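You operate a simulated robot arm through the tools that you are given. There is no shell and no other tool. Be economical: measure what you need, move in short steps, check, and stop when the job is done.

You are at the controls of a simulated two-armed robot. One attempt, no reset.

## Task
Pick up the red tin from the shelf over the workbench with one hand, pass it to the other hand and put it on the bottom shelf of the wash bench. Set down upright: red tin.
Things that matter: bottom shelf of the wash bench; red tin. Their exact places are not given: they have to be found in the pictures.

Only the result counts: the job must be done as asked and must still hold three seconds after the hand-in. Knocking over, shifting, dropping, spilling or breaking anything else fails it.

## Robot
Two 7-joint arms with two-finger parallel grippers on one trunk, on a base that drives. Base frame: it is fixed to the floor where the robot stands at the start and does not move with it; the origin is under the middle of the robot, x ahead of it, y to its left, z up; the surface under the hand at the start is at about z = 880. Lengths are in mm, angles in degrees, forces in N, time in s.
The left shoulder is at the start at [110, 169, 1482], the right one opposite. With the tool pointing down near the work surface each hand reaches from about 420 to 740 mm from the robot's upright axis, wherever it stands, measured 20 degrees to its own side. Places, roughly: bottom shelf of the wash bench [-2100, 500, 200]. Payload 1.57 kg a hand.
The tool frame of a hand sits at the grasp point between the pads (the TCP): z along the fingers, y along the line on which they close. The tips reach 30 mm beyond it. Largest opening 80 mm; finger width 17, thickness 12; the body of the gripper, 40 by 82 mm, starts 80 mm behind the TCP.
Orientation is that of the tool frame in the base frame, as a unit quaternion [x, y, z, w]. With the fingers straight down and closing along the base's y, the tool's x points along the base's -x, its y along +y and its z along -z.

## Interface
- The arms move only by the tool send_rows. It takes "left_motion", "right_motion" or both (then of equal length, played together; a hand with none holds still); each is a list of rows, each a list of 7 numbers: the shift along the base's x, y, z in units of 300 mm (1.0 is 300 mm), then the turn, a rotation vector about the base's x, y, z in units of 90 degrees (1.0 is 90 degrees), then the finger opening in cm, from 0 to 8. In form: [[x, y, z, ax, ay, az, gripper], ...]. A call has 1 to 8 rows; each row is the pose to reach, as a shift and turn from the pose commanded when the call began. A call with a number of a shift or a turn outside -1 to 1 is refused whole. A row lasts 0.2 s, in which the tool goes at most 50 mm and 8.6 degrees; a call with a longer step from one row to the next is refused whole, and so is a gripper value outside its range. A pose out of reach is approached as far as the arm can. The call stops where the force on the tool passes 40 N (or 10 N more than at its start, if that is more) or the arm is blocked; 0.2 s more then pass. The fingers move at their own pace (about 72 mm/s each) and stop on an object; they squeeze with about 41 N. The grip force told is the motor's: it shows also when the fingers shut on nothing. Time passes only in rows, and 0.2 s behind the last, so rows that repeat a pose let the fingers close. The reply holds the time, the measured pose of the TCP, the force on the tool along the base axes, the opening and the grip force, in the units named above and with some noise, with the torque about the TCP (base axes, N m) and any sound that the robot's microphone picked up.
- Cameras (640 x 400 px; columns grow to the right, rows downward): "scene" is now at [165, -7.6, 1683.1]; the picture's right is [-0.09, -1.00, 0.00], its down [-0.59, 0.05, -0.81] and it looks along [0.80, -0.07, -0.59] (base axes); focal length 256 px, centre (320, 200). "left" rides on the left gripper at [72, 7, -122] in its tool frame; the picture's right is [-0.09, 1.00, 0.00], its down [-0.84, -0.08, -0.54] and it looks along [-0.54, -0.05, 0.84] (tool axes); focal length 238 px, centre (320, 200). "right" rides on the right gripper at [72, -7, -122] in its tool frame; the picture's right is [0.09, 1.00, 0.00], its down [-0.84, 0.08, -0.54] and it looks along [-0.54, 0.05, 0.84] (tool axes); focal length 238 px, centre (320, 200).
- grab_frame(camera): a new picture of that camera. It takes no simulated time.
- slide_trunk(by): slides the trunk up (or, below 0, down) by that many mm; the arms and the scene camera ride with it, the base frame stays. It gives what a move gives, with no picture.
- roll_base(legs): drives the robot by 1 to 6 legs, each [ahead, left, turn to the left] in mm, mm and degrees, along the robot's own axes; the way and the turn of a leg run together, so that a leg with both is an arc; at most 1500 mm and 180 degrees a leg. The arms and the cameras ride along, it lands a little off, and it stops where it bumps. It gives what a move gives.
- turn_head(pan, tilt): turns the head with the scene camera to pan (to the left, within 86 degrees either way) and tilt (down, from -29 to 69), counted from straight ahead of the robot. It gives what a move gives.
- probe_pixels(camera, pixels): for up to 12 pixels [column, row] of the newest picture of that camera ("zoom" is the newest enlarged one), the place [x, y, z] in the base frame of the surface seen there, good to about 3 mm. It takes no simulated time.
- zoom(camera, box): a new picture of the part [left, top, right, bottom] of that camera's present view, enlarged. It takes no simulated time.
- close_job(): hands the job in; it is judged then, once.

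Go step by step. Measure first, check grasps and placings, and put right what went wrong. The budget is 80 turns and 70 pictures, counting those below and the enlarged ones. Unless the task says otherwise, let go and move clear before handing in, and close with one line.

The tools are called after ">>>" as name(argument=value, ...) on one line, values as JSON. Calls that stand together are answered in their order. send_rows: Moves the arms, as the interface text tells. Its arguments: {"type":"object","properties":{"left_motion":{"type":"array","items":{"type":"array","items":{"type":"number"}}},"right_motion":{"type":"array","items":{"type":"array","items":{"type":"number"}}}},"required":[]} The other tools are called the same way: slide_trunk (by) slides the trunk up or down; roll_base (legs) drives the base; turn_head (pan, tilt) turns the head that bears the scene camera; grab_frame (camera) takes a picture; probe_pixels (camera, pixels) gives the place of the surface under pixels of a picture; zoom (camera, box) takes an enlarged picture of a part of a camera's view; close_job () hands the job in.

At the start:

```text
time_s: 0.0
left_ee_pos: [670.8, 202.8, 1149.6]
left_tcp_rot: [0.0, 1.0, 0.0, 0.0]
left_wrist_force: [0.1, 1.0, 0.0]
left_torque: [0.0, 0.0, 0.0]
left_grip_width: 80.1
left_gripper_force: 0.0
right_ee_pos: [535.1, -432.2, 999.7]
right_tcp_rot: [0.0, 1.0, 0.0, 0.0]
right_wrist_force: [0.2, 0.4, -0.3]
right_torque: [-0.02, -0.03, -0.01]
right_grip_width: 79.9
right_gripper_force: 0.1
trunk travel left (down, up): [-796.0, 94.0]
robot x, y, heading: [-0.4, -0.5, -0.1]
head pan, tilt: [-5.2, 36.1]
```

scene: 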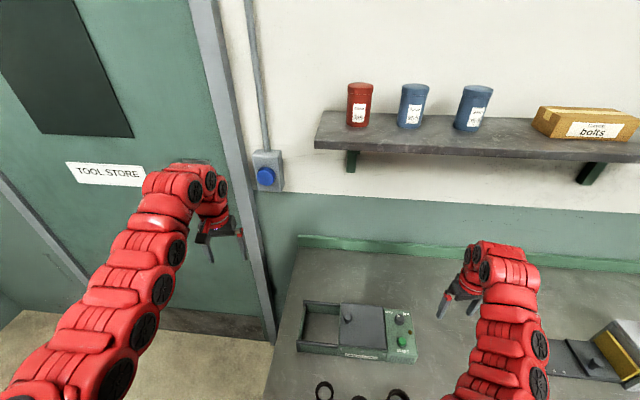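
right: 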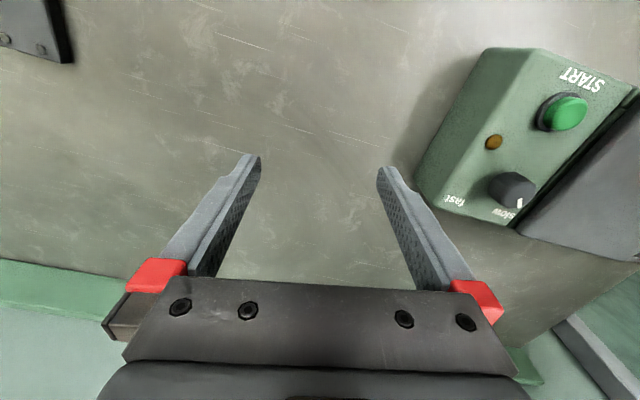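
left: 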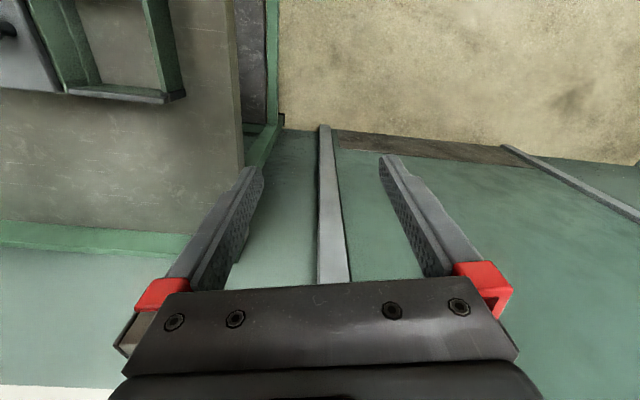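

The red tin stands at the left end of the shelf (around pixel 359,105). I will measure it and the shelf first.

>>> zoom(camera="scene", box=[300, 60, 460, 160])

>>> probe_pixels(camera="scene", pixels=[[359, 90], [359, 105], [349, 105], [369, 105], [358, 125], [358, 131], [411, 105], [317, 145], [325, 115], [400, 135], [360, 60], [267, 176]])

```text
4.00 times, centred on (380, 110) of scene
```

zoom: 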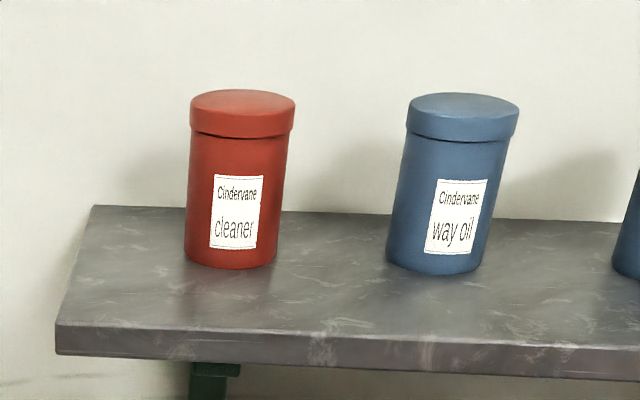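

```text
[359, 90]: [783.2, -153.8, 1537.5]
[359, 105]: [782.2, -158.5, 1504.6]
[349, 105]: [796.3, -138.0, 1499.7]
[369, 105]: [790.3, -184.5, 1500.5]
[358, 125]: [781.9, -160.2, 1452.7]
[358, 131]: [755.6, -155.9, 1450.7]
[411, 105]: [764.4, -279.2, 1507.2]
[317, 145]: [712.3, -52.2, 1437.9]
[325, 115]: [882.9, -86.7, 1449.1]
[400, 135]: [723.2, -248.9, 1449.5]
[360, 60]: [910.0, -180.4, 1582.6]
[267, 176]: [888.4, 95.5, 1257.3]
```

The zoom shows the tin clearly, with a lid wider than the body. I'll measure the lid and body edges finely.

>>> probe_pixels(camera="zoom", pixels=[[243, 100], [243, 92], [243, 116], [195, 105], [291, 105], [194, 120], [290, 120], [191, 190], [281, 190], [236, 190], [236, 265], [236, 150]])

>>> turn_head(pan=80, tilt=20)

>>> grab_frame(camera="scene")

```text
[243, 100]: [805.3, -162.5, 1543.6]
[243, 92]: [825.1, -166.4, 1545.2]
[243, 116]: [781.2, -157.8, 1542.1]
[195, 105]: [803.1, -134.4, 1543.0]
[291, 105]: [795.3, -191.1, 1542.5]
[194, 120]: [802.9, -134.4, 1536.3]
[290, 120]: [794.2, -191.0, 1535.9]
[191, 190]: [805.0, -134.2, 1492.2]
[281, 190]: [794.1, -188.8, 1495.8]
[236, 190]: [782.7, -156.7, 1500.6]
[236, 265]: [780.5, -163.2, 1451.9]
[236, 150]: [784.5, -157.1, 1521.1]
```

```text
time_s: 1.6
left_ee_pos: [671.0, 203.8, 1150.7]
left_tcp_rot: [0.0, 1.0, -0.001, 0.001]
left_wrist_force: [-0.5, -0.5, -0.4]
left_torque: [0.01, 0.02, 0.0]
left_grip_width: 80.0
left_gripper_force: 0.1
right_ee_pos: [534.0, -432.5, 999.6]
right_tcp_rot: [0.001, 1.0, 0.0, 0.0]
right_wrist_force: [-0.4, 0.3, -0.2]
right_torque: [0.01, 0.0, 0.0]
right_grip_width: 80.0
right_gripper_force: 0.1
trunk travel left (down, up): [-796.0, 94.0]
robot x, y, heading: [0.1, -6.2, -0.3]
head pan, tilt: [80.0, 20.0]
```

```text
65 pictures are left
```

scene: 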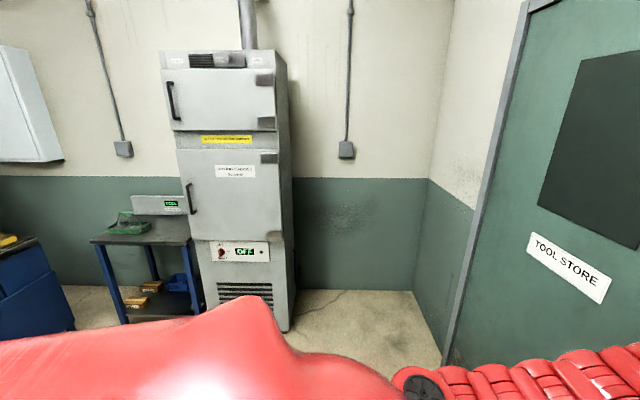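

The tin's axis is at about (807, -162). It stands from z=1451 to 1544, with a body radius of about 27 mm. I'll take it low with the right hand, fingers nearly level and tilted about 15° down, starting by raising and pitching that hand well in front of the shelf.

>>> send_rows(right_motion=[[0, 0, 0.125, 0, -0.0944, 0, 8], [0, 0, 0.25, 0, -0.1888, 0, 8], [0, 0, 0.375, 0, -0.2832, 0, 8], [0, 0, 0.5, 0, -0.3776, 0, 8], [0, 0, 0.625, 0, -0.472, 0, 8], [0, 0, 0.75, 0, -0.5664, 0, 8], [0, 0, 0.875, 0, -0.6608, 0, 8], [0, 0, 1.0, 0, -0.7552, 0, 8]])

>>> turn_head(pan=-10, tilt=25)

>>> grab_frame(camera="scene")

```text
time_s: 3.4
left_ee_pos: [670.9, 203.7, 1149.8]
left_tcp_rot: [0.0, 1.0, 0.0, -0.001]
left_wrist_force: [-0.2, 0.3, -0.2]
left_torque: [0.01, -0.03, -0.02]
left_grip_width: 80.0
left_gripper_force: 0.2
right_ee_pos: [532.9, -431.8, 1300.2]
right_tcp_rot: [0.0, 0.829, 0.0, 0.56]
right_wrist_force: [-0.6, -0.5, 0.0]
right_torque: [-0.01, -0.01, -0.02]
right_grip_width: 79.9
right_gripper_force: 0.1
trunk travel left (down, up): [-796.0, 94.0]
robot x, y, heading: [-1.3, 1.9, 0.1]
head pan, tilt: [80.0, 20.0]
```

```text
time_s: 5.0
left_ee_pos: [670.5, 203.8, 1150.4]
left_tcp_rot: [0.0, 1.0, 0.0, 0.0]
left_wrist_force: [-0.5, 0.1, 0.1]
left_torque: [0.01, 0.04, -0.02]
left_grip_width: 80.0
left_gripper_force: 0.0
right_ee_pos: [532.6, -431.3, 1299.7]
right_tcp_rot: [0.0, 0.83, 0.0, 0.558]
right_wrist_force: [-0.1, -0.3, 0.5]
right_torque: [0.02, 0.03, 0.03]
right_grip_width: 79.9
right_gripper_force: 0.2
trunk travel left (down, up): [-796.0, 94.0]
robot x, y, heading: [0.8, -0.3, 0.3]
head pan, tilt: [-10.0, 25.0]
```

```text
64 pictures are left
```

scene: 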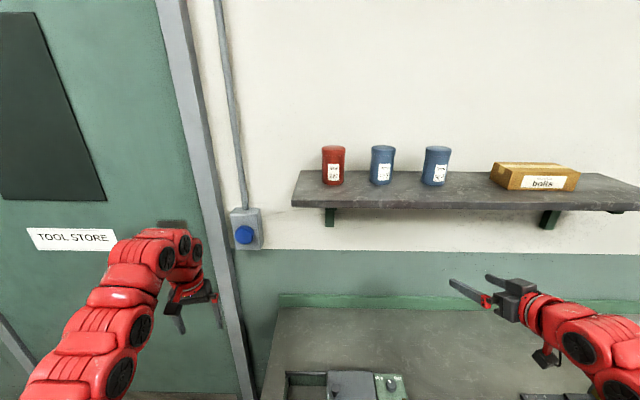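

The hand pitched as intended, with the camera hanging below. Next I'll bring it to the pre-grasp point at (620, -162, 1483).

>>> send_rows(right_motion=[[0.036, 0.112, 0.076, 0, -0.01, 0, 8], [0.072, 0.225, 0.1525, 0, -0.02, 0, 8], [0.109, 0.337, 0.229, 0, -0.03, 0, 8], [0.145, 0.449, 0.305, 0, -0.04, 0, 8], [0.181, 0.561, 0.381, 0, -0.05, 0, 8], [0.217, 0.674, 0.4575, 0, -0.06, 0, 8], [0.254, 0.786, 0.534, 0, -0.07, 0, 8], [0.29, 0.898, 0.61, 0, -0.078, 0, 8]])

>>> grab_frame(camera="right")

>>> grab_frame(camera="scene")

```text
time_s: 6.8
left_ee_pos: [670.9, 205.8, 1149.3]
left_tcp_rot: [-0.001, 1.0, 0.0, 0.0]
left_wrist_force: [0.4, 0.0, 0.2]
left_torque: [-0.02, 0.02, 0.03]
left_grip_width: 79.7
left_gripper_force: 0.1
right_ee_pos: [623.5, -158.7, 1484.2]
right_tcp_rot: [-0.001, 0.794, 0.0, 0.609]
right_wrist_force: [0.9, 0.5, 0.4]
right_torque: [0.03, 0.01, -0.04]
right_grip_width: 80.1
right_gripper_force: 0.1
right hand out of reach, approached as far as the arm can: row 3, 4, 5
trunk travel left (down, up): [-796.0, 94.0]
robot x, y, heading: [1.7, 0.6, 0.0]
head pan, tilt: [-10.0, 25.0]
```

```text
63 pictures are left
```

right: 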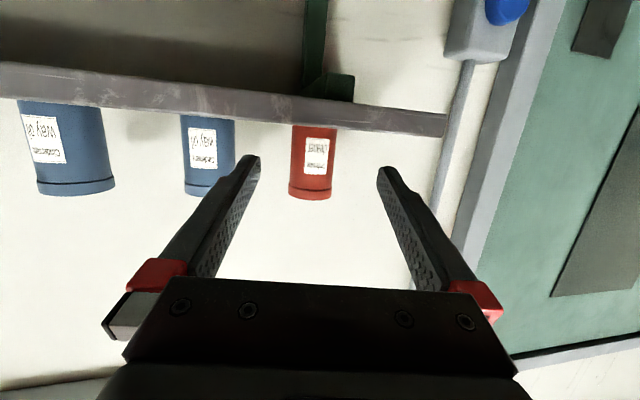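

```text
62 pictures are left
```

scene: 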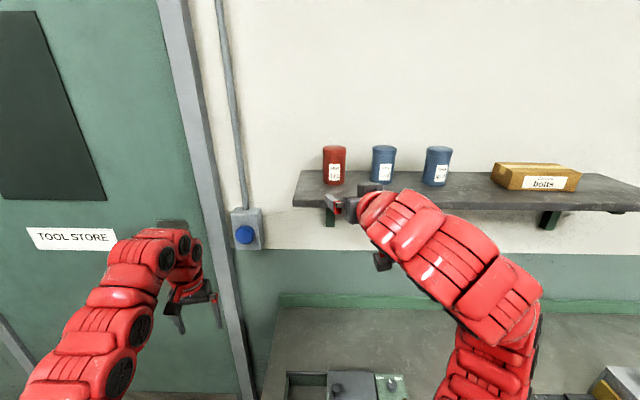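

The right camera shows the tin at (313,163), between the open fingers. I'll advance 130 mm and check.

>>> send_rows(right_motion=[[0.11, -0.004, 0, 0, 0, 0, 8], [0.22, -0.008, 0, 0, 0, 0, 8], [0.33, -0.011, 0, 0, 0, 0, 8], [0.43, -0.011, 0, 0, 0, 0, 8]])

>>> grab_frame(camera="right")

>>> zoom(camera="scene", box=[280, 130, 440, 230])

```text
time_s: 7.8
left_ee_pos: [670.7, 205.0, 1149.1]
left_tcp_rot: [0.0, 1.0, 0.0, -0.001]
left_wrist_force: [-0.1, 0.3, -0.3]
left_torque: [-0.01, 0.01, -0.03]
left_grip_width: 80.0
left_gripper_force: 0.1
right_ee_pos: [751.2, -166.7, 1482.1]
right_tcp_rot: [-0.001, 0.793, 0.0, 0.609]
right_wrist_force: [0.4, 0.7, 0.6]
right_torque: [0.01, -0.02, -0.02]
right_grip_width: 80.0
right_gripper_force: 0.1
trunk travel left (down, up): [-796.0, 94.0]
robot x, y, heading: [-1.4, -2.2, 0.3]
head pan, tilt: [-10.0, 25.0]
```

```text
61 pictures are left
```

right: 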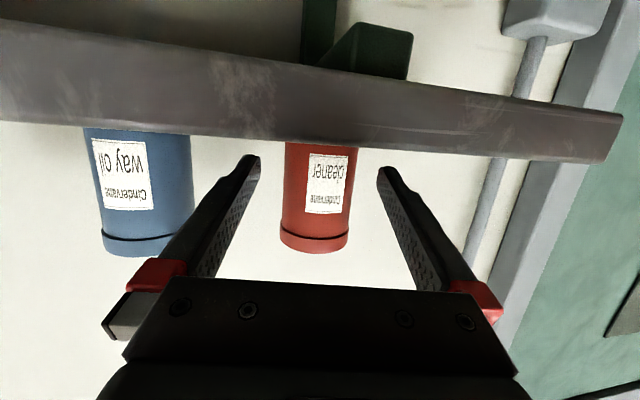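

```text
4.00 times, centred on (360, 180) of scene
```

zoom: 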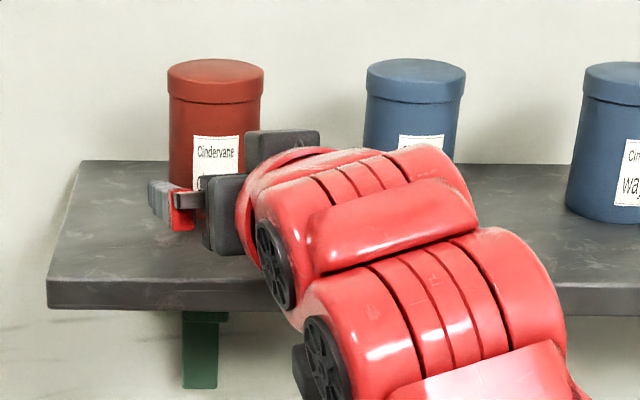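

The tin sits centred between the fingers (column 319) with clear space below. I'll advance the last 55 mm and close.

>>> send_rows(right_motion=[[0.09, 0, 0, 0, 0, 0, 8], [0.183, 0, 0, 0, 0, 0, 8], [0.183, 0, 0, 0, 0, 0, 5], [0.183, 0, 0, 0, 0, 0, 3], [0.183, 0, 0, 0, 0, 0, 3], [0.183, 0, 0, 0, 0, 0, 3]])

>>> grab_frame(camera="right")

>>> zoom(camera="scene", box=[280, 130, 440, 230])

```text
time_s: 9.2
left_ee_pos: [669.3, 203.4, 1149.3]
left_tcp_rot: [0.0, 1.0, 0.0, 0.0]
left_wrist_force: [0.1, 0.1, -0.5]
left_torque: [-0.01, 0.01, -0.04]
left_grip_width: 80.1
left_gripper_force: 0.1
right_ee_pos: [805.7, -165.8, 1482.3]
right_tcp_rot: [0.0, 0.794, 0.0, 0.608]
right_wrist_force: [-0.7, -0.3, -0.6]
right_torque: [0.02, 0.02, 0.01]
right_grip_width: 58.9
right_gripper_force: 41.3
trunk travel left (down, up): [-796.0, 94.0]
robot x, y, heading: [0.8, -1.9, 0.1]
head pan, tilt: [-10.0, 25.0]
```

```text
59 pictures are left
```

right: 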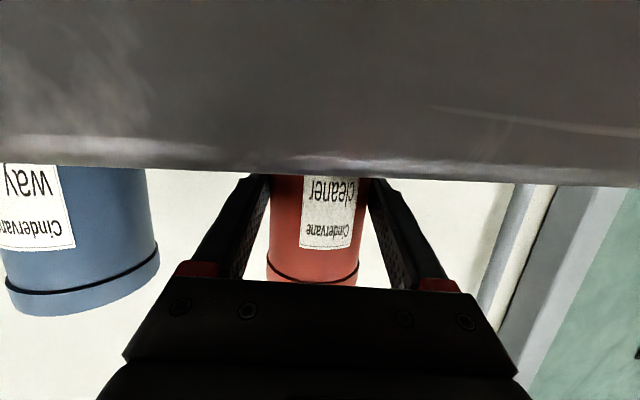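

```text
4.00 times, centred on (360, 180) of scene
```

zoom: 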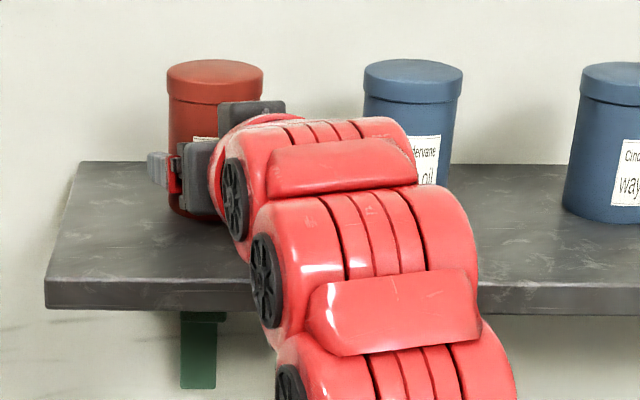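

It grips at 59 mm with 41 N. I'll lift 45 mm and pull straight back off the shelf.

>>> send_rows(right_motion=[[0, 0, 0.05, 0, 0, 0, 3], [0, 0, 0.15, 0, 0, 0, 3], [-0.12, 0, 0.15, 0, 0, 0, 3], [-0.25, 0, 0.15, 0, 0, 0, 3], [-0.38, 0, 0.15, 0, 0, 0, 3], [-0.51, 0, 0.15, 0, 0, 0, 3], [-0.64, 0, 0.15, 0, 0, 0, 3], [-0.76, 0, 0.15, 0, 0, 0, 3]])

>>> grab_frame(camera="scene")

```text
time_s: 11.0
left_ee_pos: [669.1, 202.8, 1150.7]
left_tcp_rot: [0.0, 1.0, 0.0, 0.0]
left_wrist_force: [-0.2, 0.1, -0.4]
left_torque: [-0.03, 0.04, 0.04]
left_grip_width: 80.3
left_gripper_force: 0.1
right_ee_pos: [579.7, -167.7, 1527.5]
right_tcp_rot: [0.001, 0.793, 0.0, 0.61]
right_wrist_force: [-0.2, -0.8, -0.1]
right_torque: [-0.01, 0.02, 0.02]
right_grip_width: 58.7
right_gripper_force: 40.8
trunk travel left (down, up): [-796.0, 94.0]
robot x, y, heading: [0.3, 4.2, 0.2]
head pan, tilt: [-10.0, 25.0]
```

```text
57 pictures are left
```

scene: 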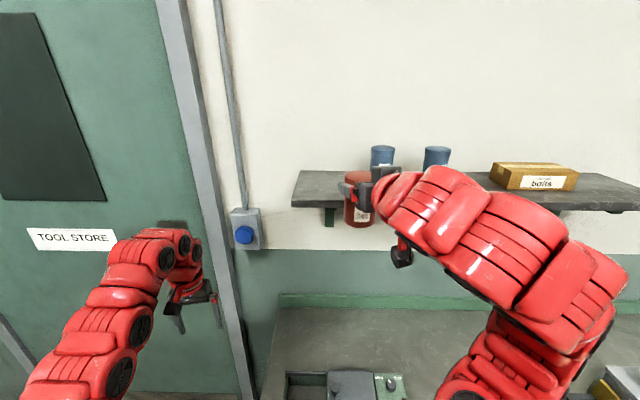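

The tin is off the shelf and upright (pixel 360,200). I'll back away 600 mm and look round to the left before turning.

>>> roll_base(legs=[[-600, 0, 0]])

>>> turn_head(pan=86, tilt=25)

>>> grab_frame(camera="scene")

>>> turn_head(pan=-86, tilt=25)

>>> grab_frame(camera="scene")

```text
time_s: 14.4
left_ee_pos: [69.6, 200.6, 1148.9]
left_tcp_rot: [0.004, 1.0, -0.001, -0.001]
left_wrist_force: [-0.5, 0.5, -0.3]
left_torque: [0.02, -0.02, 0.0]
left_grip_width: 79.9
left_gripper_force: 0.0
right_ee_pos: [-24.7, -168.9, 1527.5]
right_tcp_rot: [0.003, 0.794, -0.002, 0.609]
right_wrist_force: [-0.7, 0.8, 0.1]
right_torque: [0.0, 0.04, 0.0]
right_grip_width: 59.0
right_gripper_force: 41.2
trunk travel left (down, up): [-796.0, 94.0]
robot x, y, heading: [-607.1, 6.2, -0.4]
head pan, tilt: [-10.0, 25.0]
```

```text
time_s: 16.2
left_ee_pos: [68.3, 200.4, 1149.8]
left_tcp_rot: [0.005, 1.0, 0.0, 0.0]
left_wrist_force: [-0.9, 0.5, 0.3]
left_torque: [0.04, 0.03, 0.01]
left_grip_width: 79.9
left_gripper_force: 0.1
right_ee_pos: [-24.4, -169.9, 1527.1]
right_tcp_rot: [0.004, 0.793, -0.003, 0.609]
right_wrist_force: [1.5, -1.2, -0.6]
right_torque: [0.02, -0.01, 0.0]
right_grip_width: 59.1
right_gripper_force: 41.0
trunk travel left (down, up): [-796.0, 94.0]
robot x, y, heading: [-603.6, 5.4, -0.1]
head pan, tilt: [85.9, 25.0]
```

```text
56 pictures are left
```

scene: 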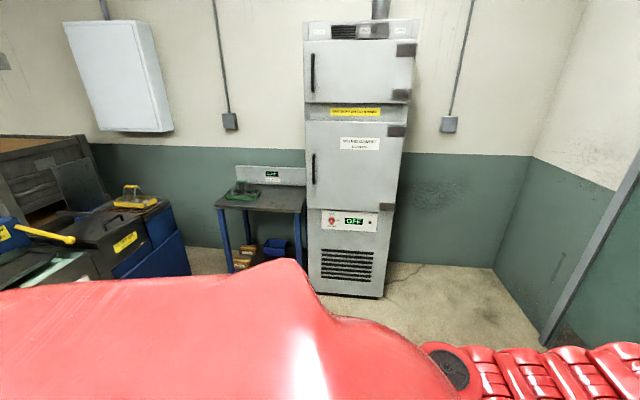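

```text
time_s: 18.8
left_ee_pos: [67.5, 199.8, 1150.0]
left_tcp_rot: [0.005, 1.0, 0.001, 0.001]
left_wrist_force: [0.4, -0.5, 0.2]
left_torque: [-0.01, 0.02, 0.03]
left_grip_width: 79.9
left_gripper_force: 0.0
right_ee_pos: [-26.0, -168.7, 1526.9]
right_tcp_rot: [0.004, 0.793, -0.003, 0.609]
right_wrist_force: [-0.1, 0.7, -0.7]
right_torque: [0.0, 0.0, -0.01]
right_grip_width: 58.9
right_gripper_force: 41.1
trunk travel left (down, up): [-796.0, 94.0]
robot x, y, heading: [-606.5, 3.3, -0.5]
head pan, tilt: [-85.9, 25.0]
```

```text
55 pictures are left
```

scene: 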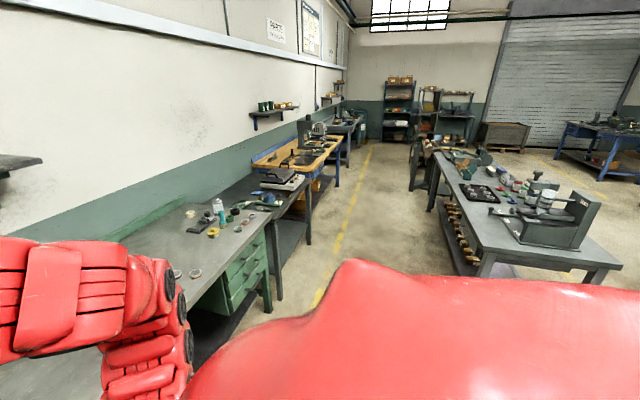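

There is clutter on both sides, but the space here is free, so I'll do the handover now. I'll pitch the left hand level and move it outward while the right hand brings the tin to the midline.

>>> send_rows(left_motion=[[-0.042, 0.054, 0.098, 0, -0.0944, 0, 8], [-0.083, 0.108, 0.197, 0, -0.1888, 0, 8], [-0.125, 0.1625, 0.295, 0, -0.2832, 0, 8], [-0.167, 0.217, 0.393, 0, -0.3776, 0, 8], [-0.208, 0.271, 0.492, 0, -0.472, 0, 8], [-0.25, 0.325, 0.59, 0, -0.5664, 0, 8], [-0.292, 0.379, 0.688, 0, -0.6608, 0, 8], [-0.333, 0.433, 0.787, 0, -0.7552, 0, 8]], right_motion=[[0, 0, 0, 0, 0, 0, 3], [0, 0, 0, 0, 0, 0, 3], [0.011, 0.094, -0.098, 0, 0, 0.0556, 3], [0.022, 0.188, -0.197, 0, 0, 0.111, 3], [0.0325, 0.282, -0.295, 0, 0, 0.1667, 3], [0.043, 0.376, -0.393, 0, 0, 0.222, 3], [0.054, 0.47, -0.492, 0, 0, 0.278, 3], [0.065, 0.563, -0.59, 0, 0, 0.333, 3]])

>>> turn_head(pan=0, tilt=30)

>>> grab_frame(camera="scene")

```text
time_s: 20.6
left_ee_pos: [21.3, 303.8, 1384.6]
left_tcp_rot: [-0.001, 0.827, 0.009, 0.562]
left_wrist_force: [0.6, -0.8, 0.7]
left_torque: [0.03, 0.06, 0.04]
left_grip_width: 80.2
left_gripper_force: 0.1
left hand out of reach, approached as far as the arm can: row 1, 2, 3, 4, 5, 6, 7, 8
right_ee_pos: [-2.8, -35.0, 1399.7]
right_tcp_rot: [-0.197, 0.768, 0.152, 0.59]
right_wrist_force: [0.4, -0.1, 0.3]
right_torque: [0.03, 0.04, 0.04]
right_grip_width: 58.6
right_gripper_force: 41.3
right hand out of reach, approached as far as the arm can: row 4, 5, 6, 7, 8
trunk travel left (down, up): [-796.0, 94.0]
robot x, y, heading: [-607.0, 2.4, -0.3]
head pan, tilt: [-85.9, 25.0]
```

```text
time_s: 22.2
left_ee_pos: [20.3, 304.7, 1384.0]
left_tcp_rot: [0.0, 0.827, 0.008, 0.562]
left_wrist_force: [-0.2, -0.2, 0.3]
left_torque: [0.03, -0.04, -0.02]
left_grip_width: 80.1
left_gripper_force: 0.1
right_ee_pos: [-3.1, -32.5, 1400.6]
right_tcp_rot: [-0.197, 0.769, 0.152, 0.589]
right_wrist_force: [-0.1, 0.2, -0.3]
right_torque: [0.0, 0.01, 0.0]
right_grip_width: 58.9
right_gripper_force: 40.6
trunk travel left (down, up): [-796.0, 94.0]
robot x, y, heading: [-598.2, 2.3, -0.8]
head pan, tilt: [0.0, 30.0]
```

```text
54 pictures are left
```

scene: 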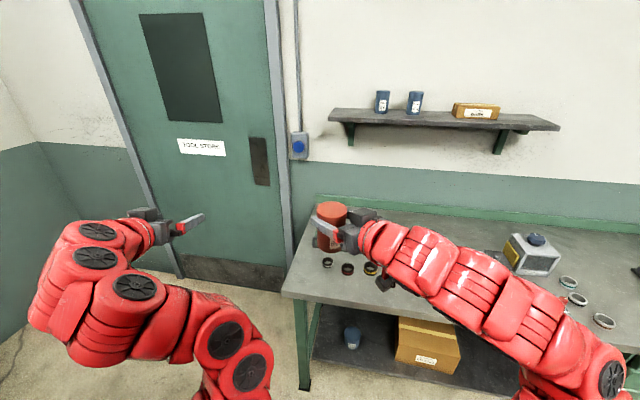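

Both hands stopped short of their targets: the left by about 55 mm in x, the right by about 50 mm in z. I'll hold for a moment to see whether they were only lagging.

>>> send_rows(left_motion=[[0, 0, 0, 0, 0, 0, 8], [0, 0, 0, 0, 0, 0, 8]], right_motion=[[0, 0, 0, 0, 0, 0, 3], [0, 0, 0, 0, 0, 0, 3]])

```text
time_s: 22.8
left_ee_pos: [20.2, 305.4, 1384.7]
left_tcp_rot: [-0.001, 0.827, 0.009, 0.562]
left_wrist_force: [-0.7, -0.3, -0.6]
left_torque: [0.01, -0.04, 0.01]
left_grip_width: 80.0
left_gripper_force: 0.0
right_ee_pos: [-2.4, -32.7, 1400.9]
right_tcp_rot: [-0.197, 0.769, 0.151, 0.589]
right_wrist_force: [-0.2, 0.6, 1.6]
right_torque: [-0.07, 0.04, 0.0]
right_grip_width: 58.6
right_gripper_force: 41.1
trunk travel left (down, up): [-796.0, 94.0]
robot x, y, heading: [-605.0, 2.6, -0.2]
head pan, tilt: [0.0, 30.0]
```

The commanded poses now match the achieved ones. The tin is held at (-3,-33), TCP z=1400. I'll yaw the left hand to point at it, about 150 mm short and a little higher.

>>> send_rows(left_motion=[[-0.041, -0.087, 0.022, -0.0051, -0.0088, -0.0833, 8], [-0.082, -0.173, 0.043, -0.0102, -0.0176, -0.1665, 8], [-0.1225, -0.26, 0.065, -0.0153, -0.0264, -0.25, 8], [-0.163, -0.347, 0.087, -0.0203, -0.0352, -0.333, 8], [-0.204, -0.433, 0.108, -0.0254, -0.044, -0.416, 8], [-0.245, -0.52, 0.13, -0.0305, -0.0529, -0.4995, 8], [-0.286, -0.607, 0.152, -0.0356, -0.0617, -0.583, 8], [-0.327, -0.693, 0.173, -0.0407, -0.0705, -0.666, 8]])

>>> grab_frame(camera="scene")

>>> grab_frame(camera="left")

```text
time_s: 24.6
left_ee_pos: [-80.0, 105.3, 1436.0]
left_tcp_rot: [0.393, 0.688, -0.299, 0.531]
left_wrist_force: [-3.2, -0.4, -1.5]
left_torque: [-0.02, -0.14, 0.29]
left_grip_width: 80.1
left_gripper_force: 0.0
left hand out of reach, approached as far as the arm can: row 1, 2, 3, 4, 5, 6, 7
right_ee_pos: [-5.7, -29.8, 1402.0]
right_tcp_rot: [-0.198, 0.769, 0.15, 0.59]
right_wrist_force: [-0.3, 0.1, 0.2]
right_torque: [-0.05, 0.03, -0.05]
right_grip_width: 58.6
right_gripper_force: 40.5
trunk travel left (down, up): [-796.0, 94.0]
robot x, y, heading: [-603.6, 0.4, -0.6]
head pan, tilt: [0.0, 30.0]
```

```text
53 pictures are left
```

scene: 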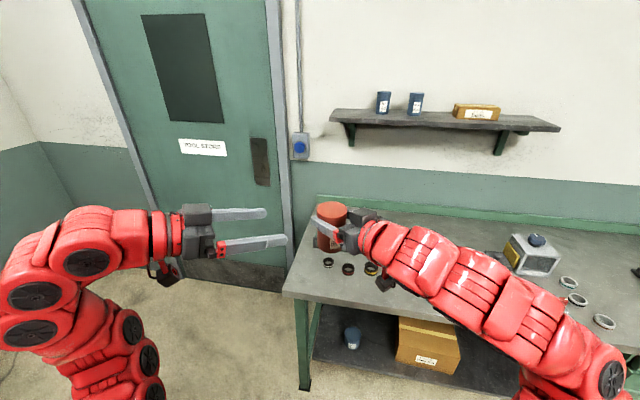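

```text
52 pictures are left
```

left: 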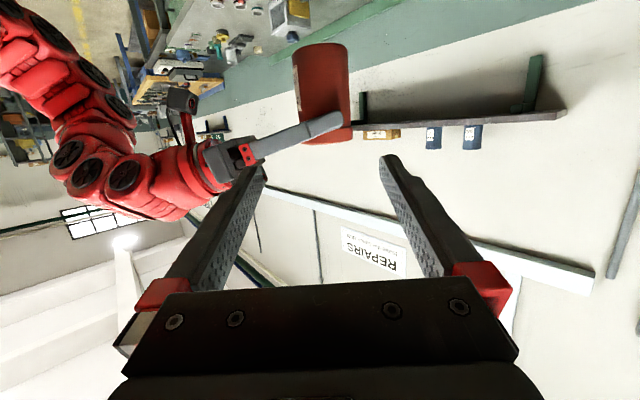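

The left camera shows the held tin (322,95) upside down and well lined up. I'll measure where it really is.

>>> probe_pixels(camera="left", pixels=[[322, 55], [297, 90], [347, 90], [322, 100], [310, 140], [322, 141], [350, 125], [320, 46]])

>>> zoom(camera="scene", box=[180, 170, 420, 320])

>>> probe_pixels(camera="scene", pixels=[[332, 204], [320, 206], [344, 208], [332, 210], [332, 214]])

```text
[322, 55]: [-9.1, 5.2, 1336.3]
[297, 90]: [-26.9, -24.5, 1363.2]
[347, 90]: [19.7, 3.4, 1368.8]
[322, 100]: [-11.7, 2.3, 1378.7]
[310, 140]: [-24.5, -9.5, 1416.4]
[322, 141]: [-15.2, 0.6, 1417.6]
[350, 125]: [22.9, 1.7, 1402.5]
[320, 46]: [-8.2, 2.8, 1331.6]
```

```text
2.67 times, centred on (300, 245) of scene
```

zoom: 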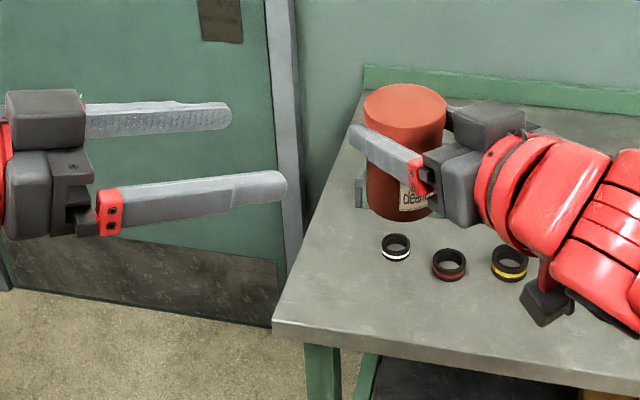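

```text
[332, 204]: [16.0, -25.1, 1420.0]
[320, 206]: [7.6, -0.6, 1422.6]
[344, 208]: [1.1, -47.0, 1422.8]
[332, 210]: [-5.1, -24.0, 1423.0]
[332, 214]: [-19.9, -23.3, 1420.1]
```

The probes put the tin's lid top at z≈1422 and its bottom at ≈1330, so it slid down in the right grip until its lid rested on the fingers. It is upright and secure there. I'll have the left hand take it lower, at z≈1367, below the right fingers, so first I'll lower the left hand.

>>> send_rows(left_motion=[[0, 0, -0.08, 0, 0, 0, 8], [0, 0, -0.16, 0, 0, 0, 8], [0, 0, -0.23, 0, 0, 0, 8]])

>>> grab_frame(camera="left")

```text
time_s: 25.4
left_ee_pos: [-80.0, 97.0, 1364.2]
left_tcp_rot: [0.4, 0.685, -0.303, 0.527]
left_wrist_force: [-0.7, -0.3, -0.7]
left_torque: [0.02, 0.02, -0.01]
left_grip_width: 79.9
left_gripper_force: 0.1
right_ee_pos: [-3.4, -32.1, 1400.6]
right_tcp_rot: [-0.197, 0.769, 0.152, 0.588]
right_wrist_force: [-0.7, -0.6, 0.3]
right_torque: [0.0, 0.03, 0.02]
right_grip_width: 58.7
right_gripper_force: 40.9
trunk travel left (down, up): [-796.0, 94.0]
robot x, y, heading: [-601.3, 8.9, -0.5]
head pan, tilt: [0.0, 30.0]
```

```text
50 pictures are left
```

left: 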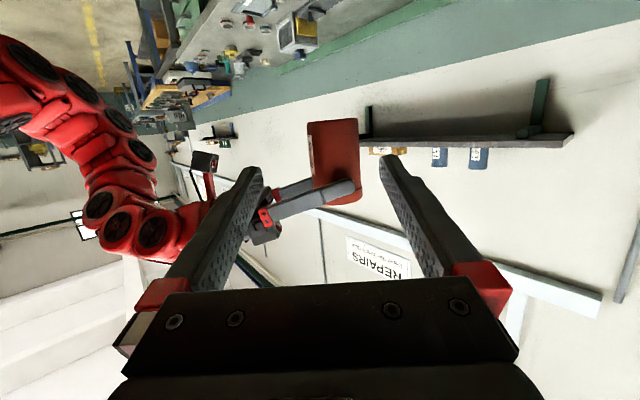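

The tin appears slightly right of the finger centreline (column 335 against 319). I'll probe it again before closing in.

>>> probe_pixels(camera="left", pixels=[[335, 130], [335, 150], [335, 165], [325, 150], [345, 150], [312, 150], [356, 150], [335, 200], [335, 122]])

```text
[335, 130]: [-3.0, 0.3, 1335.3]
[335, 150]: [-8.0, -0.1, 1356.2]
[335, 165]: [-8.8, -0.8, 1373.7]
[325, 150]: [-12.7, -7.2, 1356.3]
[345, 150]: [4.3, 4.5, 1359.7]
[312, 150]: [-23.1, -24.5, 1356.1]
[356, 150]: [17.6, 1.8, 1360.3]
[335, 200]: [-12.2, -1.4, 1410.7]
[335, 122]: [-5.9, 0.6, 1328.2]
```

A circle fitted to the probes puts the tin axis at about (5,-24). I'll shift sideways 15 mm and then advance along the fingers around the tin, leaving them open.

>>> send_rows(left_motion=[[0.043, 0.024, 0.005, 0, 0, 0, 8], [0.091, -0.061, 0.007, 0, 0, 0, 8], [0.139, -0.147, 0.007, 0, 0, 0, 8], [0.187, -0.232, 0.007, 0, 0, 0, 8], [0.235, -0.318, 0.007, 0, 0, 0, 8], [0.283, -0.403, 0.007, 0, 0, 0, 8]])

>>> grab_frame(camera="left")

>>> zoom(camera="scene", box=[200, 150, 440, 300])

```text
time_s: 26.8
left_ee_pos: [4.9, -23.8, 1367.9]
left_tcp_rot: [0.4, 0.686, -0.302, 0.528]
left_wrist_force: [-0.5, -0.1, 0.8]
left_torque: [0.04, -0.03, 0.0]
left_grip_width: 80.0
left_gripper_force: 0.0
right_ee_pos: [-2.6, -33.6, 1399.4]
right_tcp_rot: [-0.197, 0.768, 0.153, 0.59]
right_wrist_force: [-0.2, -0.9, -0.5]
right_torque: [0.01, 0.02, 0.0]
right_grip_width: 58.9
right_gripper_force: 41.5
trunk travel left (down, up): [-796.0, 94.0]
robot x, y, heading: [-600.4, 3.4, -0.3]
head pan, tilt: [0.0, 30.0]
```

```text
49 pictures are left
```

left: 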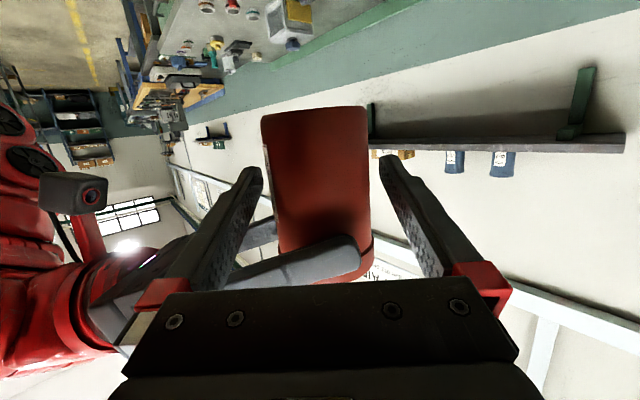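

```text
2.67 times, centred on (320, 225) of scene
```

zoom: 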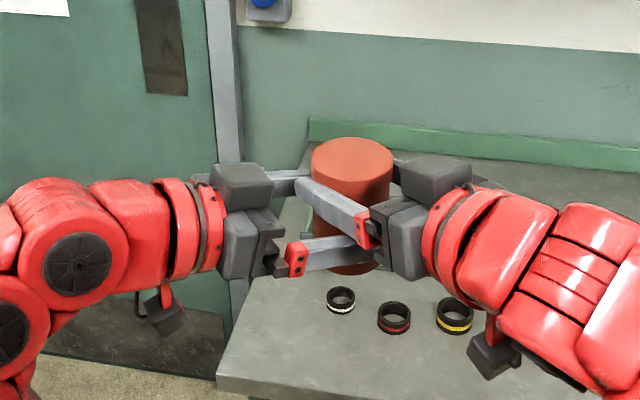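

The left fingers bracket the tin below the right ones without touching. I'll close the left hand and hold.

>>> send_rows(left_motion=[[0, 0, 0, 0, 0, 0, 6], [0, 0, 0, 0, 0, 0, 3], [0, 0, 0, 0, 0, 0, 3], [0, 0, 0, 0, 0, 0, 3]])

>>> grab_frame(camera="left")

>>> zoom(camera="scene", box=[200, 150, 440, 300])

```text
time_s: 27.8
left_ee_pos: [3.8, -23.6, 1369.6]
left_tcp_rot: [0.4, 0.686, -0.302, 0.528]
left_wrist_force: [-0.3, -1.7, -1.0]
left_torque: [0.0, 0.08, -0.01]
left_grip_width: 58.9
left_gripper_force: 41.0
right_ee_pos: [-3.8, -31.2, 1399.9]
right_tcp_rot: [-0.197, 0.768, 0.152, 0.589]
right_wrist_force: [-0.5, 1.6, -0.5]
right_torque: [0.06, -0.03, 0.05]
right_grip_width: 58.8
right_gripper_force: 40.9
trunk travel left (down, up): [-796.0, 94.0]
robot x, y, heading: [-603.6, 2.6, -0.4]
head pan, tilt: [0.0, 30.0]
```

```text
47 pictures are left
```

left: 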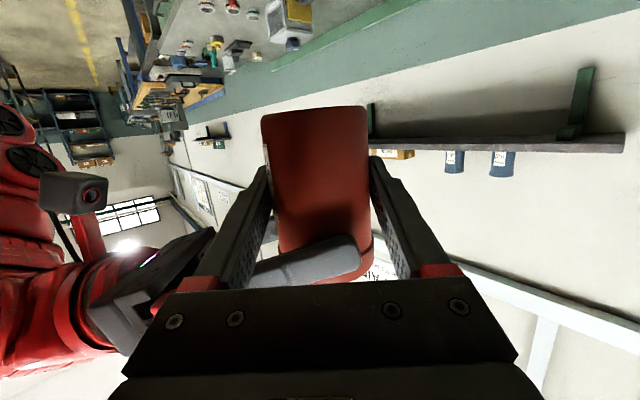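

```text
2.67 times, centred on (320, 225) of scene
```

zoom: 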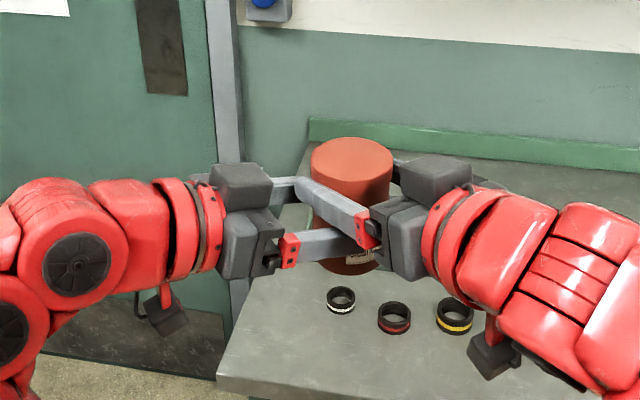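

Both hands hold the tin at about 59 mm. Now I'll open the right hand and see how the tin sits in the left.

>>> send_rows(right_motion=[[0, 0, 0, 0, 0, 0, 6.2], [0, 0, 0, 0, 0, 0, 7], [0, 0, 0, 0, 0, 0, 8], [0, 0, 0, 0, 0, 0, 8]])

>>> grab_frame(camera="left")

>>> probe_pixels(camera="left", pixels=[[318, 115], [318, 150], [318, 200], [318, 225], [275, 150], [360, 150]])

>>> zoom(camera="scene", box=[200, 150, 440, 300])

>>> probe_pixels(camera="zoom", pixels=[[350, 160], [325, 155], [380, 160], [350, 145], [350, 172]])

```text
time_s: 28.8
left_ee_pos: [3.5, -22.6, 1368.1]
left_tcp_rot: [0.4, 0.686, -0.302, 0.528]
left_wrist_force: [0.1, -0.4, 0.4]
left_torque: [-0.01, 0.0, 0.05]
left_grip_width: 58.8
left_gripper_force: 40.9
right_ee_pos: [-2.9, -31.9, 1400.3]
right_tcp_rot: [-0.198, 0.768, 0.152, 0.589]
right_wrist_force: [0.5, -0.4, 0.3]
right_torque: [-0.02, -0.03, 0.01]
right_grip_width: 79.9
right_gripper_force: 0.1
trunk travel left (down, up): [-796.0, 94.0]
robot x, y, heading: [-608.9, 0.6, -0.4]
head pan, tilt: [0.0, 30.0]
```

```text
45 pictures are left
```

left: 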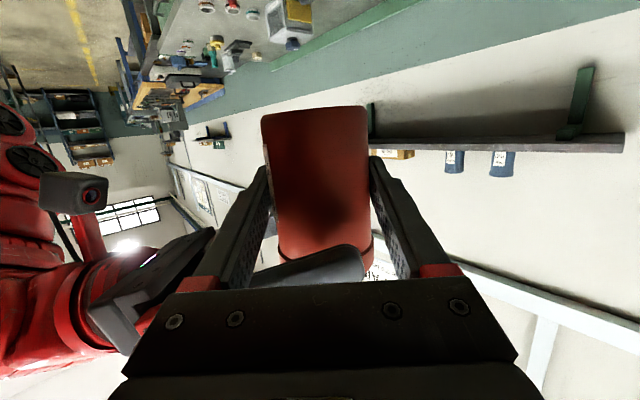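

```text
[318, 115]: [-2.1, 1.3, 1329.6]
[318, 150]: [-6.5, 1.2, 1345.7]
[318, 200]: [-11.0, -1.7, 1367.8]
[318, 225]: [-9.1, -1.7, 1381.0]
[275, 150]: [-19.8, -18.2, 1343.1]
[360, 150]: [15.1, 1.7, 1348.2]
```

```text
2.67 times, centred on (320, 225) of scene
```

zoom: 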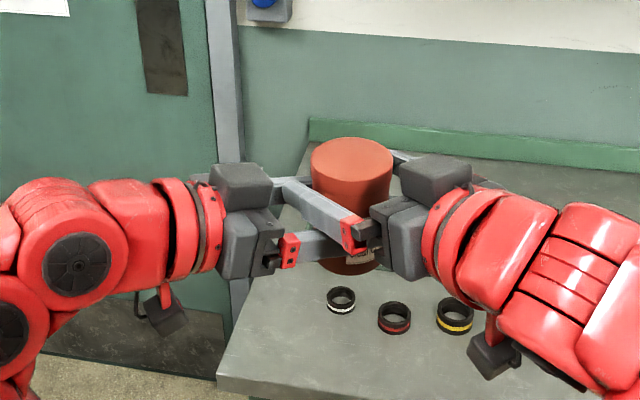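

```text
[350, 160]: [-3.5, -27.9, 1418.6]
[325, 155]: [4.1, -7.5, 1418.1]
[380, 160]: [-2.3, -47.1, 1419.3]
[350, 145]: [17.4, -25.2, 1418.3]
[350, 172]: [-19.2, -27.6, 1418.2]
```

The tin stayed put in the left hand (bottom ≈1329, lid ≈1418). I'll raise the open right hand 24 mm so its tips clear the left fingers, then back it out along its own axis.

>>> send_rows(right_motion=[[0, 0, 0.04, 0, 0, 0, 8], [0, 0, 0.08, 0, 0, 0, 8], [-0.0875, -0.0485, 0.08, 0, 0, 0, 8], [-0.175, -0.097, 0.08, 0, 0, 0, 8], [-0.2625, -0.1455, 0.08, 0, 0, 0, 8], [-0.35, -0.194, 0.08, 0, 0, 0, 8], [-0.39, -0.3, 0.08, 0, 0, 0, 8], [-0.39, -0.45, 0.08, 0, 0, 0, 8]])

>>> grab_frame(camera="scene")

```text
time_s: 30.6
left_ee_pos: [1.9, -25.5, 1368.5]
left_tcp_rot: [0.401, 0.686, -0.3, 0.528]
left_wrist_force: [-0.5, 0.3, 0.0]
left_torque: [0.03, 0.03, 0.04]
left_grip_width: 59.2
left_gripper_force: 41.3
right_ee_pos: [-111.9, -175.6, 1449.1]
right_tcp_rot: [-0.201, 0.765, 0.157, 0.591]
right_wrist_force: [0.1, -1.4, 1.1]
right_torque: [0.03, -0.02, 0.0]
right_grip_width: 79.9
right_gripper_force: 0.0
right hand out of reach, approached as far as the arm can: row 3, 4, 5, 6, 7, 8
trunk travel left (down, up): [-796.0, 94.0]
robot x, y, heading: [-603.6, -1.5, -0.4]
head pan, tilt: [0.0, 30.0]
```

```text
43 pictures are left
```

scene: 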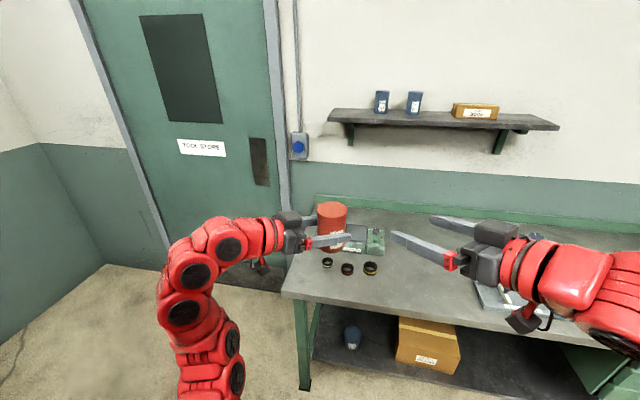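

The left hand alone holds the tin and the right is clear. Before turning I'll look left and measure how far the obstacles are.

>>> turn_head(pan=86, tilt=30)

>>> grab_frame(camera="scene")

>>> probe_pixels(camera="scene", pixels=[[190, 230], [150, 190], [110, 220], [30, 225], [300, 190], [345, 270], [60, 240], [220, 250], [20, 260], [100, 250]])

```text
time_s: 32.2
left_ee_pos: [4.2, -22.7, 1369.8]
left_tcp_rot: [0.399, 0.685, -0.302, 0.529]
left_wrist_force: [0.6, 0.4, 0.5]
left_torque: [0.02, -0.03, -0.01]
left_grip_width: 58.9
left_gripper_force: 40.8
right_ee_pos: [-110.4, -171.7, 1449.3]
right_tcp_rot: [-0.202, 0.767, 0.155, 0.588]
right_wrist_force: [-0.6, -0.5, 0.0]
right_torque: [0.01, 0.0, -0.01]
right_grip_width: 79.8
right_gripper_force: 0.0
trunk travel left (down, up): [-796.0, 94.0]
robot x, y, heading: [-606.6, 3.8, -0.4]
head pan, tilt: [85.9, 30.0]
```

```text
42 pictures are left
```

scene: 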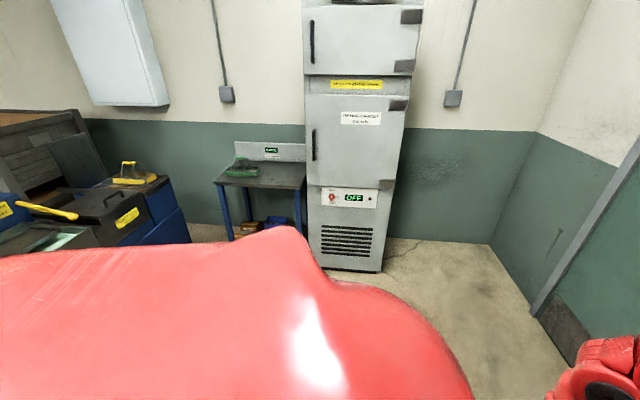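

```text
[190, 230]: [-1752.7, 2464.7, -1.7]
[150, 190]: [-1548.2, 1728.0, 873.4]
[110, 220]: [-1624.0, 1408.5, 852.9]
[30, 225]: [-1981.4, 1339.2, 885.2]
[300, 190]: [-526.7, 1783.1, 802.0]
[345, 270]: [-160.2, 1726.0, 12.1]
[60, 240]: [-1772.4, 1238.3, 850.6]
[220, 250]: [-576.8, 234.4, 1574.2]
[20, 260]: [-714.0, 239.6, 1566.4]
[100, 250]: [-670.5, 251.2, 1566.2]
```

The left side is free out to about y=1200. I'll turn left 90° in place and look toward the wash bench.

>>> roll_base(legs=[[0, 0, 90]])

>>> turn_head(pan=75, tilt=30)

>>> grab_frame(camera="scene")

```text
time_s: 36.4
left_ee_pos: [-572.8, 610.7, 1368.3]
left_tcp_rot: [-0.197, 0.769, 0.155, 0.588]
left_wrist_force: [-0.4, 0.3, 0.1]
left_torque: [-0.04, 0.02, -0.05]
left_grip_width: 59.0
left_gripper_force: 41.6
right_ee_pos: [-425.1, 495.0, 1448.1]
right_tcp_rot: [0.682, -0.404, -0.525, -0.31]
right_wrist_force: [-0.9, 0.2, 0.1]
right_torque: [0.0, 0.01, 0.01]
right_grip_width: 80.1
right_gripper_force: 0.0
trunk travel left (down, up): [-796.0, 94.0]
robot x, y, heading: [-604.1, 2.3, 88.8]
head pan, tilt: [85.9, 30.0]
```

```text
time_s: 37.1
left_ee_pos: [-571.5, 611.5, 1368.9]
left_tcp_rot: [-0.197, 0.769, 0.156, 0.588]
left_wrist_force: [0.8, -1.1, 0.1]
left_torque: [0.02, 0.02, -0.01]
left_grip_width: 59.0
left_gripper_force: 40.6
right_ee_pos: [-423.5, 495.4, 1448.3]
right_tcp_rot: [0.682, -0.405, -0.524, -0.31]
right_wrist_force: [0.4, 0.0, -0.3]
right_torque: [-0.03, 0.05, 0.0]
right_grip_width: 80.1
right_gripper_force: 0.1
trunk travel left (down, up): [-796.0, 94.0]
robot x, y, heading: [-603.8, -0.2, 88.9]
head pan, tilt: [75.0, 30.0]
```

```text
41 pictures are left
```

scene: 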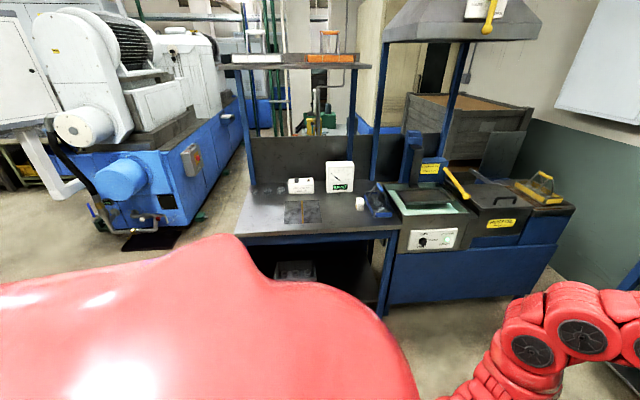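

The wash bench is the table around (320,215), with a bottom shelf below it holding a crate at (295,270). I'll probe its outline.

>>> zoom(camera="scene", box=[220, 150, 420, 320])

>>> probe_pixels(camera="scene", pixels=[[240, 235], [320, 232], [400, 226], [250, 200], [340, 270], [350, 285], [360, 295], [295, 270], [385, 280], [400, 290], [320, 250], [365, 250]])

```text
2.35 times, centred on (320, 235) of scene
```

zoom: 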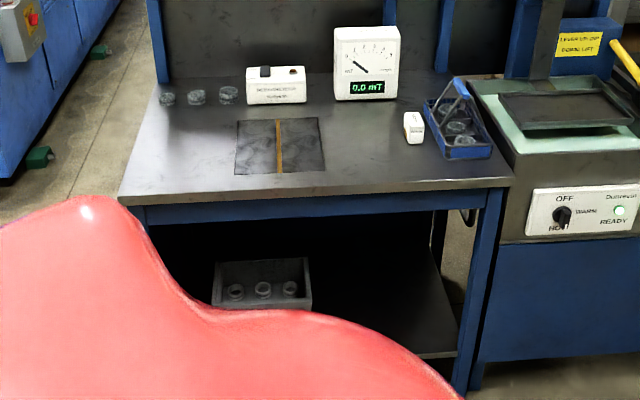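

```text
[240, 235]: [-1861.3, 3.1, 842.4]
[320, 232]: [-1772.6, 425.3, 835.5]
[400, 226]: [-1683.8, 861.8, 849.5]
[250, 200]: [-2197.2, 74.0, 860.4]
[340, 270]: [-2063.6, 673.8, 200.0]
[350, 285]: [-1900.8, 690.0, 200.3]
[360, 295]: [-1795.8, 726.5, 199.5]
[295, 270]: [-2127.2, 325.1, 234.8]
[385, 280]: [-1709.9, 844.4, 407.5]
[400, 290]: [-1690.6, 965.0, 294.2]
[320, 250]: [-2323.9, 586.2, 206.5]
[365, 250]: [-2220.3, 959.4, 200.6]
```

The bench's front edge runs from (-1861,3) to (-1684,862), so facing it means a heading of about 168.4°. The bottom shelf is at z=200 and free near (-1885,650). I'll drive to a staging point about 950 mm in front of it and face it.

>>> roll_base(legs=[[523, 190, 0], [0, 0, 79.5]])

>>> turn_head(pan=0, tilt=45)

>>> grab_frame(camera="scene")

```text
time_s: 43.8
left_ee_pos: [-1380.0, 654.8, 1368.7]
left_tcp_rot: [0.648, -0.459, -0.499, -0.348]
left_wrist_force: [-0.4, 0.5, -0.4]
left_torque: [0.0, -0.02, 0.01]
left_grip_width: 58.8
left_gripper_force: 41.4
right_ee_pos: [-1241.2, 783.8, 1448.8]
right_tcp_rot: [0.782, 0.134, -0.6, 0.103]
right_wrist_force: [0.0, 0.1, -0.1]
right_torque: [0.03, 0.01, -0.01]
right_grip_width: 80.0
right_gripper_force: 0.0
trunk travel left (down, up): [-796.0, 94.0]
robot x, y, heading: [-783.1, 526.0, 169.6]
head pan, tilt: [75.0, 30.0]
```

```text
time_s: 45.2
left_ee_pos: [-1379.4, 656.6, 1368.6]
left_tcp_rot: [0.649, -0.458, -0.5, -0.346]
left_wrist_force: [0.2, -0.3, -0.3]
left_torque: [-0.01, -0.01, 0.03]
left_grip_width: 58.9
left_gripper_force: 40.9
right_ee_pos: [-1241.9, 783.5, 1448.2]
right_tcp_rot: [0.781, 0.135, -0.601, 0.104]
right_wrist_force: [-0.1, -0.1, -0.2]
right_torque: [-0.02, 0.02, 0.02]
right_grip_width: 79.9
right_gripper_force: 0.0
trunk travel left (down, up): [-796.0, 94.0]
robot x, y, heading: [-785.5, 527.8, 169.8]
head pan, tilt: [0.0, 45.0]
```

```text
39 pictures are left
```

scene: 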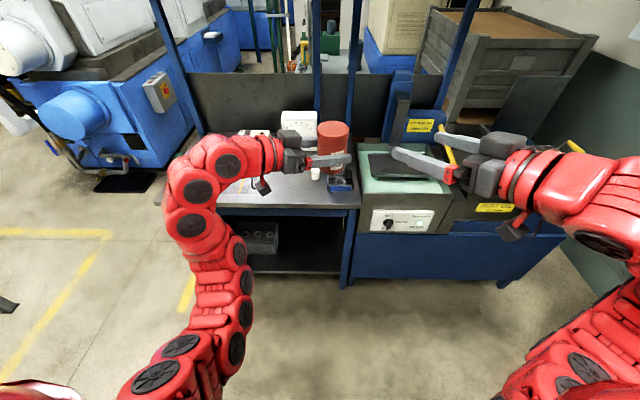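

The bench is now ahead and a little left (right leg at pixel 350,240). I'll probe the shelf, crate and legs closely.

>>> zoom(camera="scene", box=[200, 180, 380, 300])

>>> probe_pixels(camera="scene", pixels=[[330, 274], [320, 268], [300, 260], [265, 255], [344, 250], [347, 282], [260, 238], [276, 240], [260, 270], [300, 210], [355, 207], [230, 208]])

```text
3.33 times, centred on (290, 240) of scene
```

zoom: 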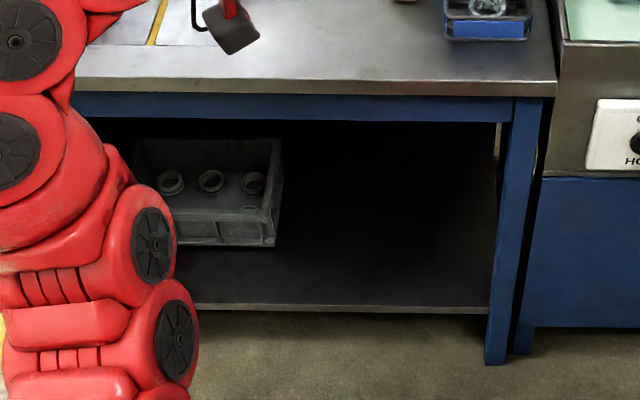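

```text
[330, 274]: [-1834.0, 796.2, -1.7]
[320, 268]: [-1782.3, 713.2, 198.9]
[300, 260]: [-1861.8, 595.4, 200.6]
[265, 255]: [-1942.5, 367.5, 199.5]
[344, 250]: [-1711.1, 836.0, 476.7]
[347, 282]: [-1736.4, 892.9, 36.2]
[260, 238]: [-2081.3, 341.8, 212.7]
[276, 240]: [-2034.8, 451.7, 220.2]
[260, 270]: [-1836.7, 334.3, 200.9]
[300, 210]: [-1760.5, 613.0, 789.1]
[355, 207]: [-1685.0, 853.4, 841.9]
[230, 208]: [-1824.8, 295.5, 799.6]
```

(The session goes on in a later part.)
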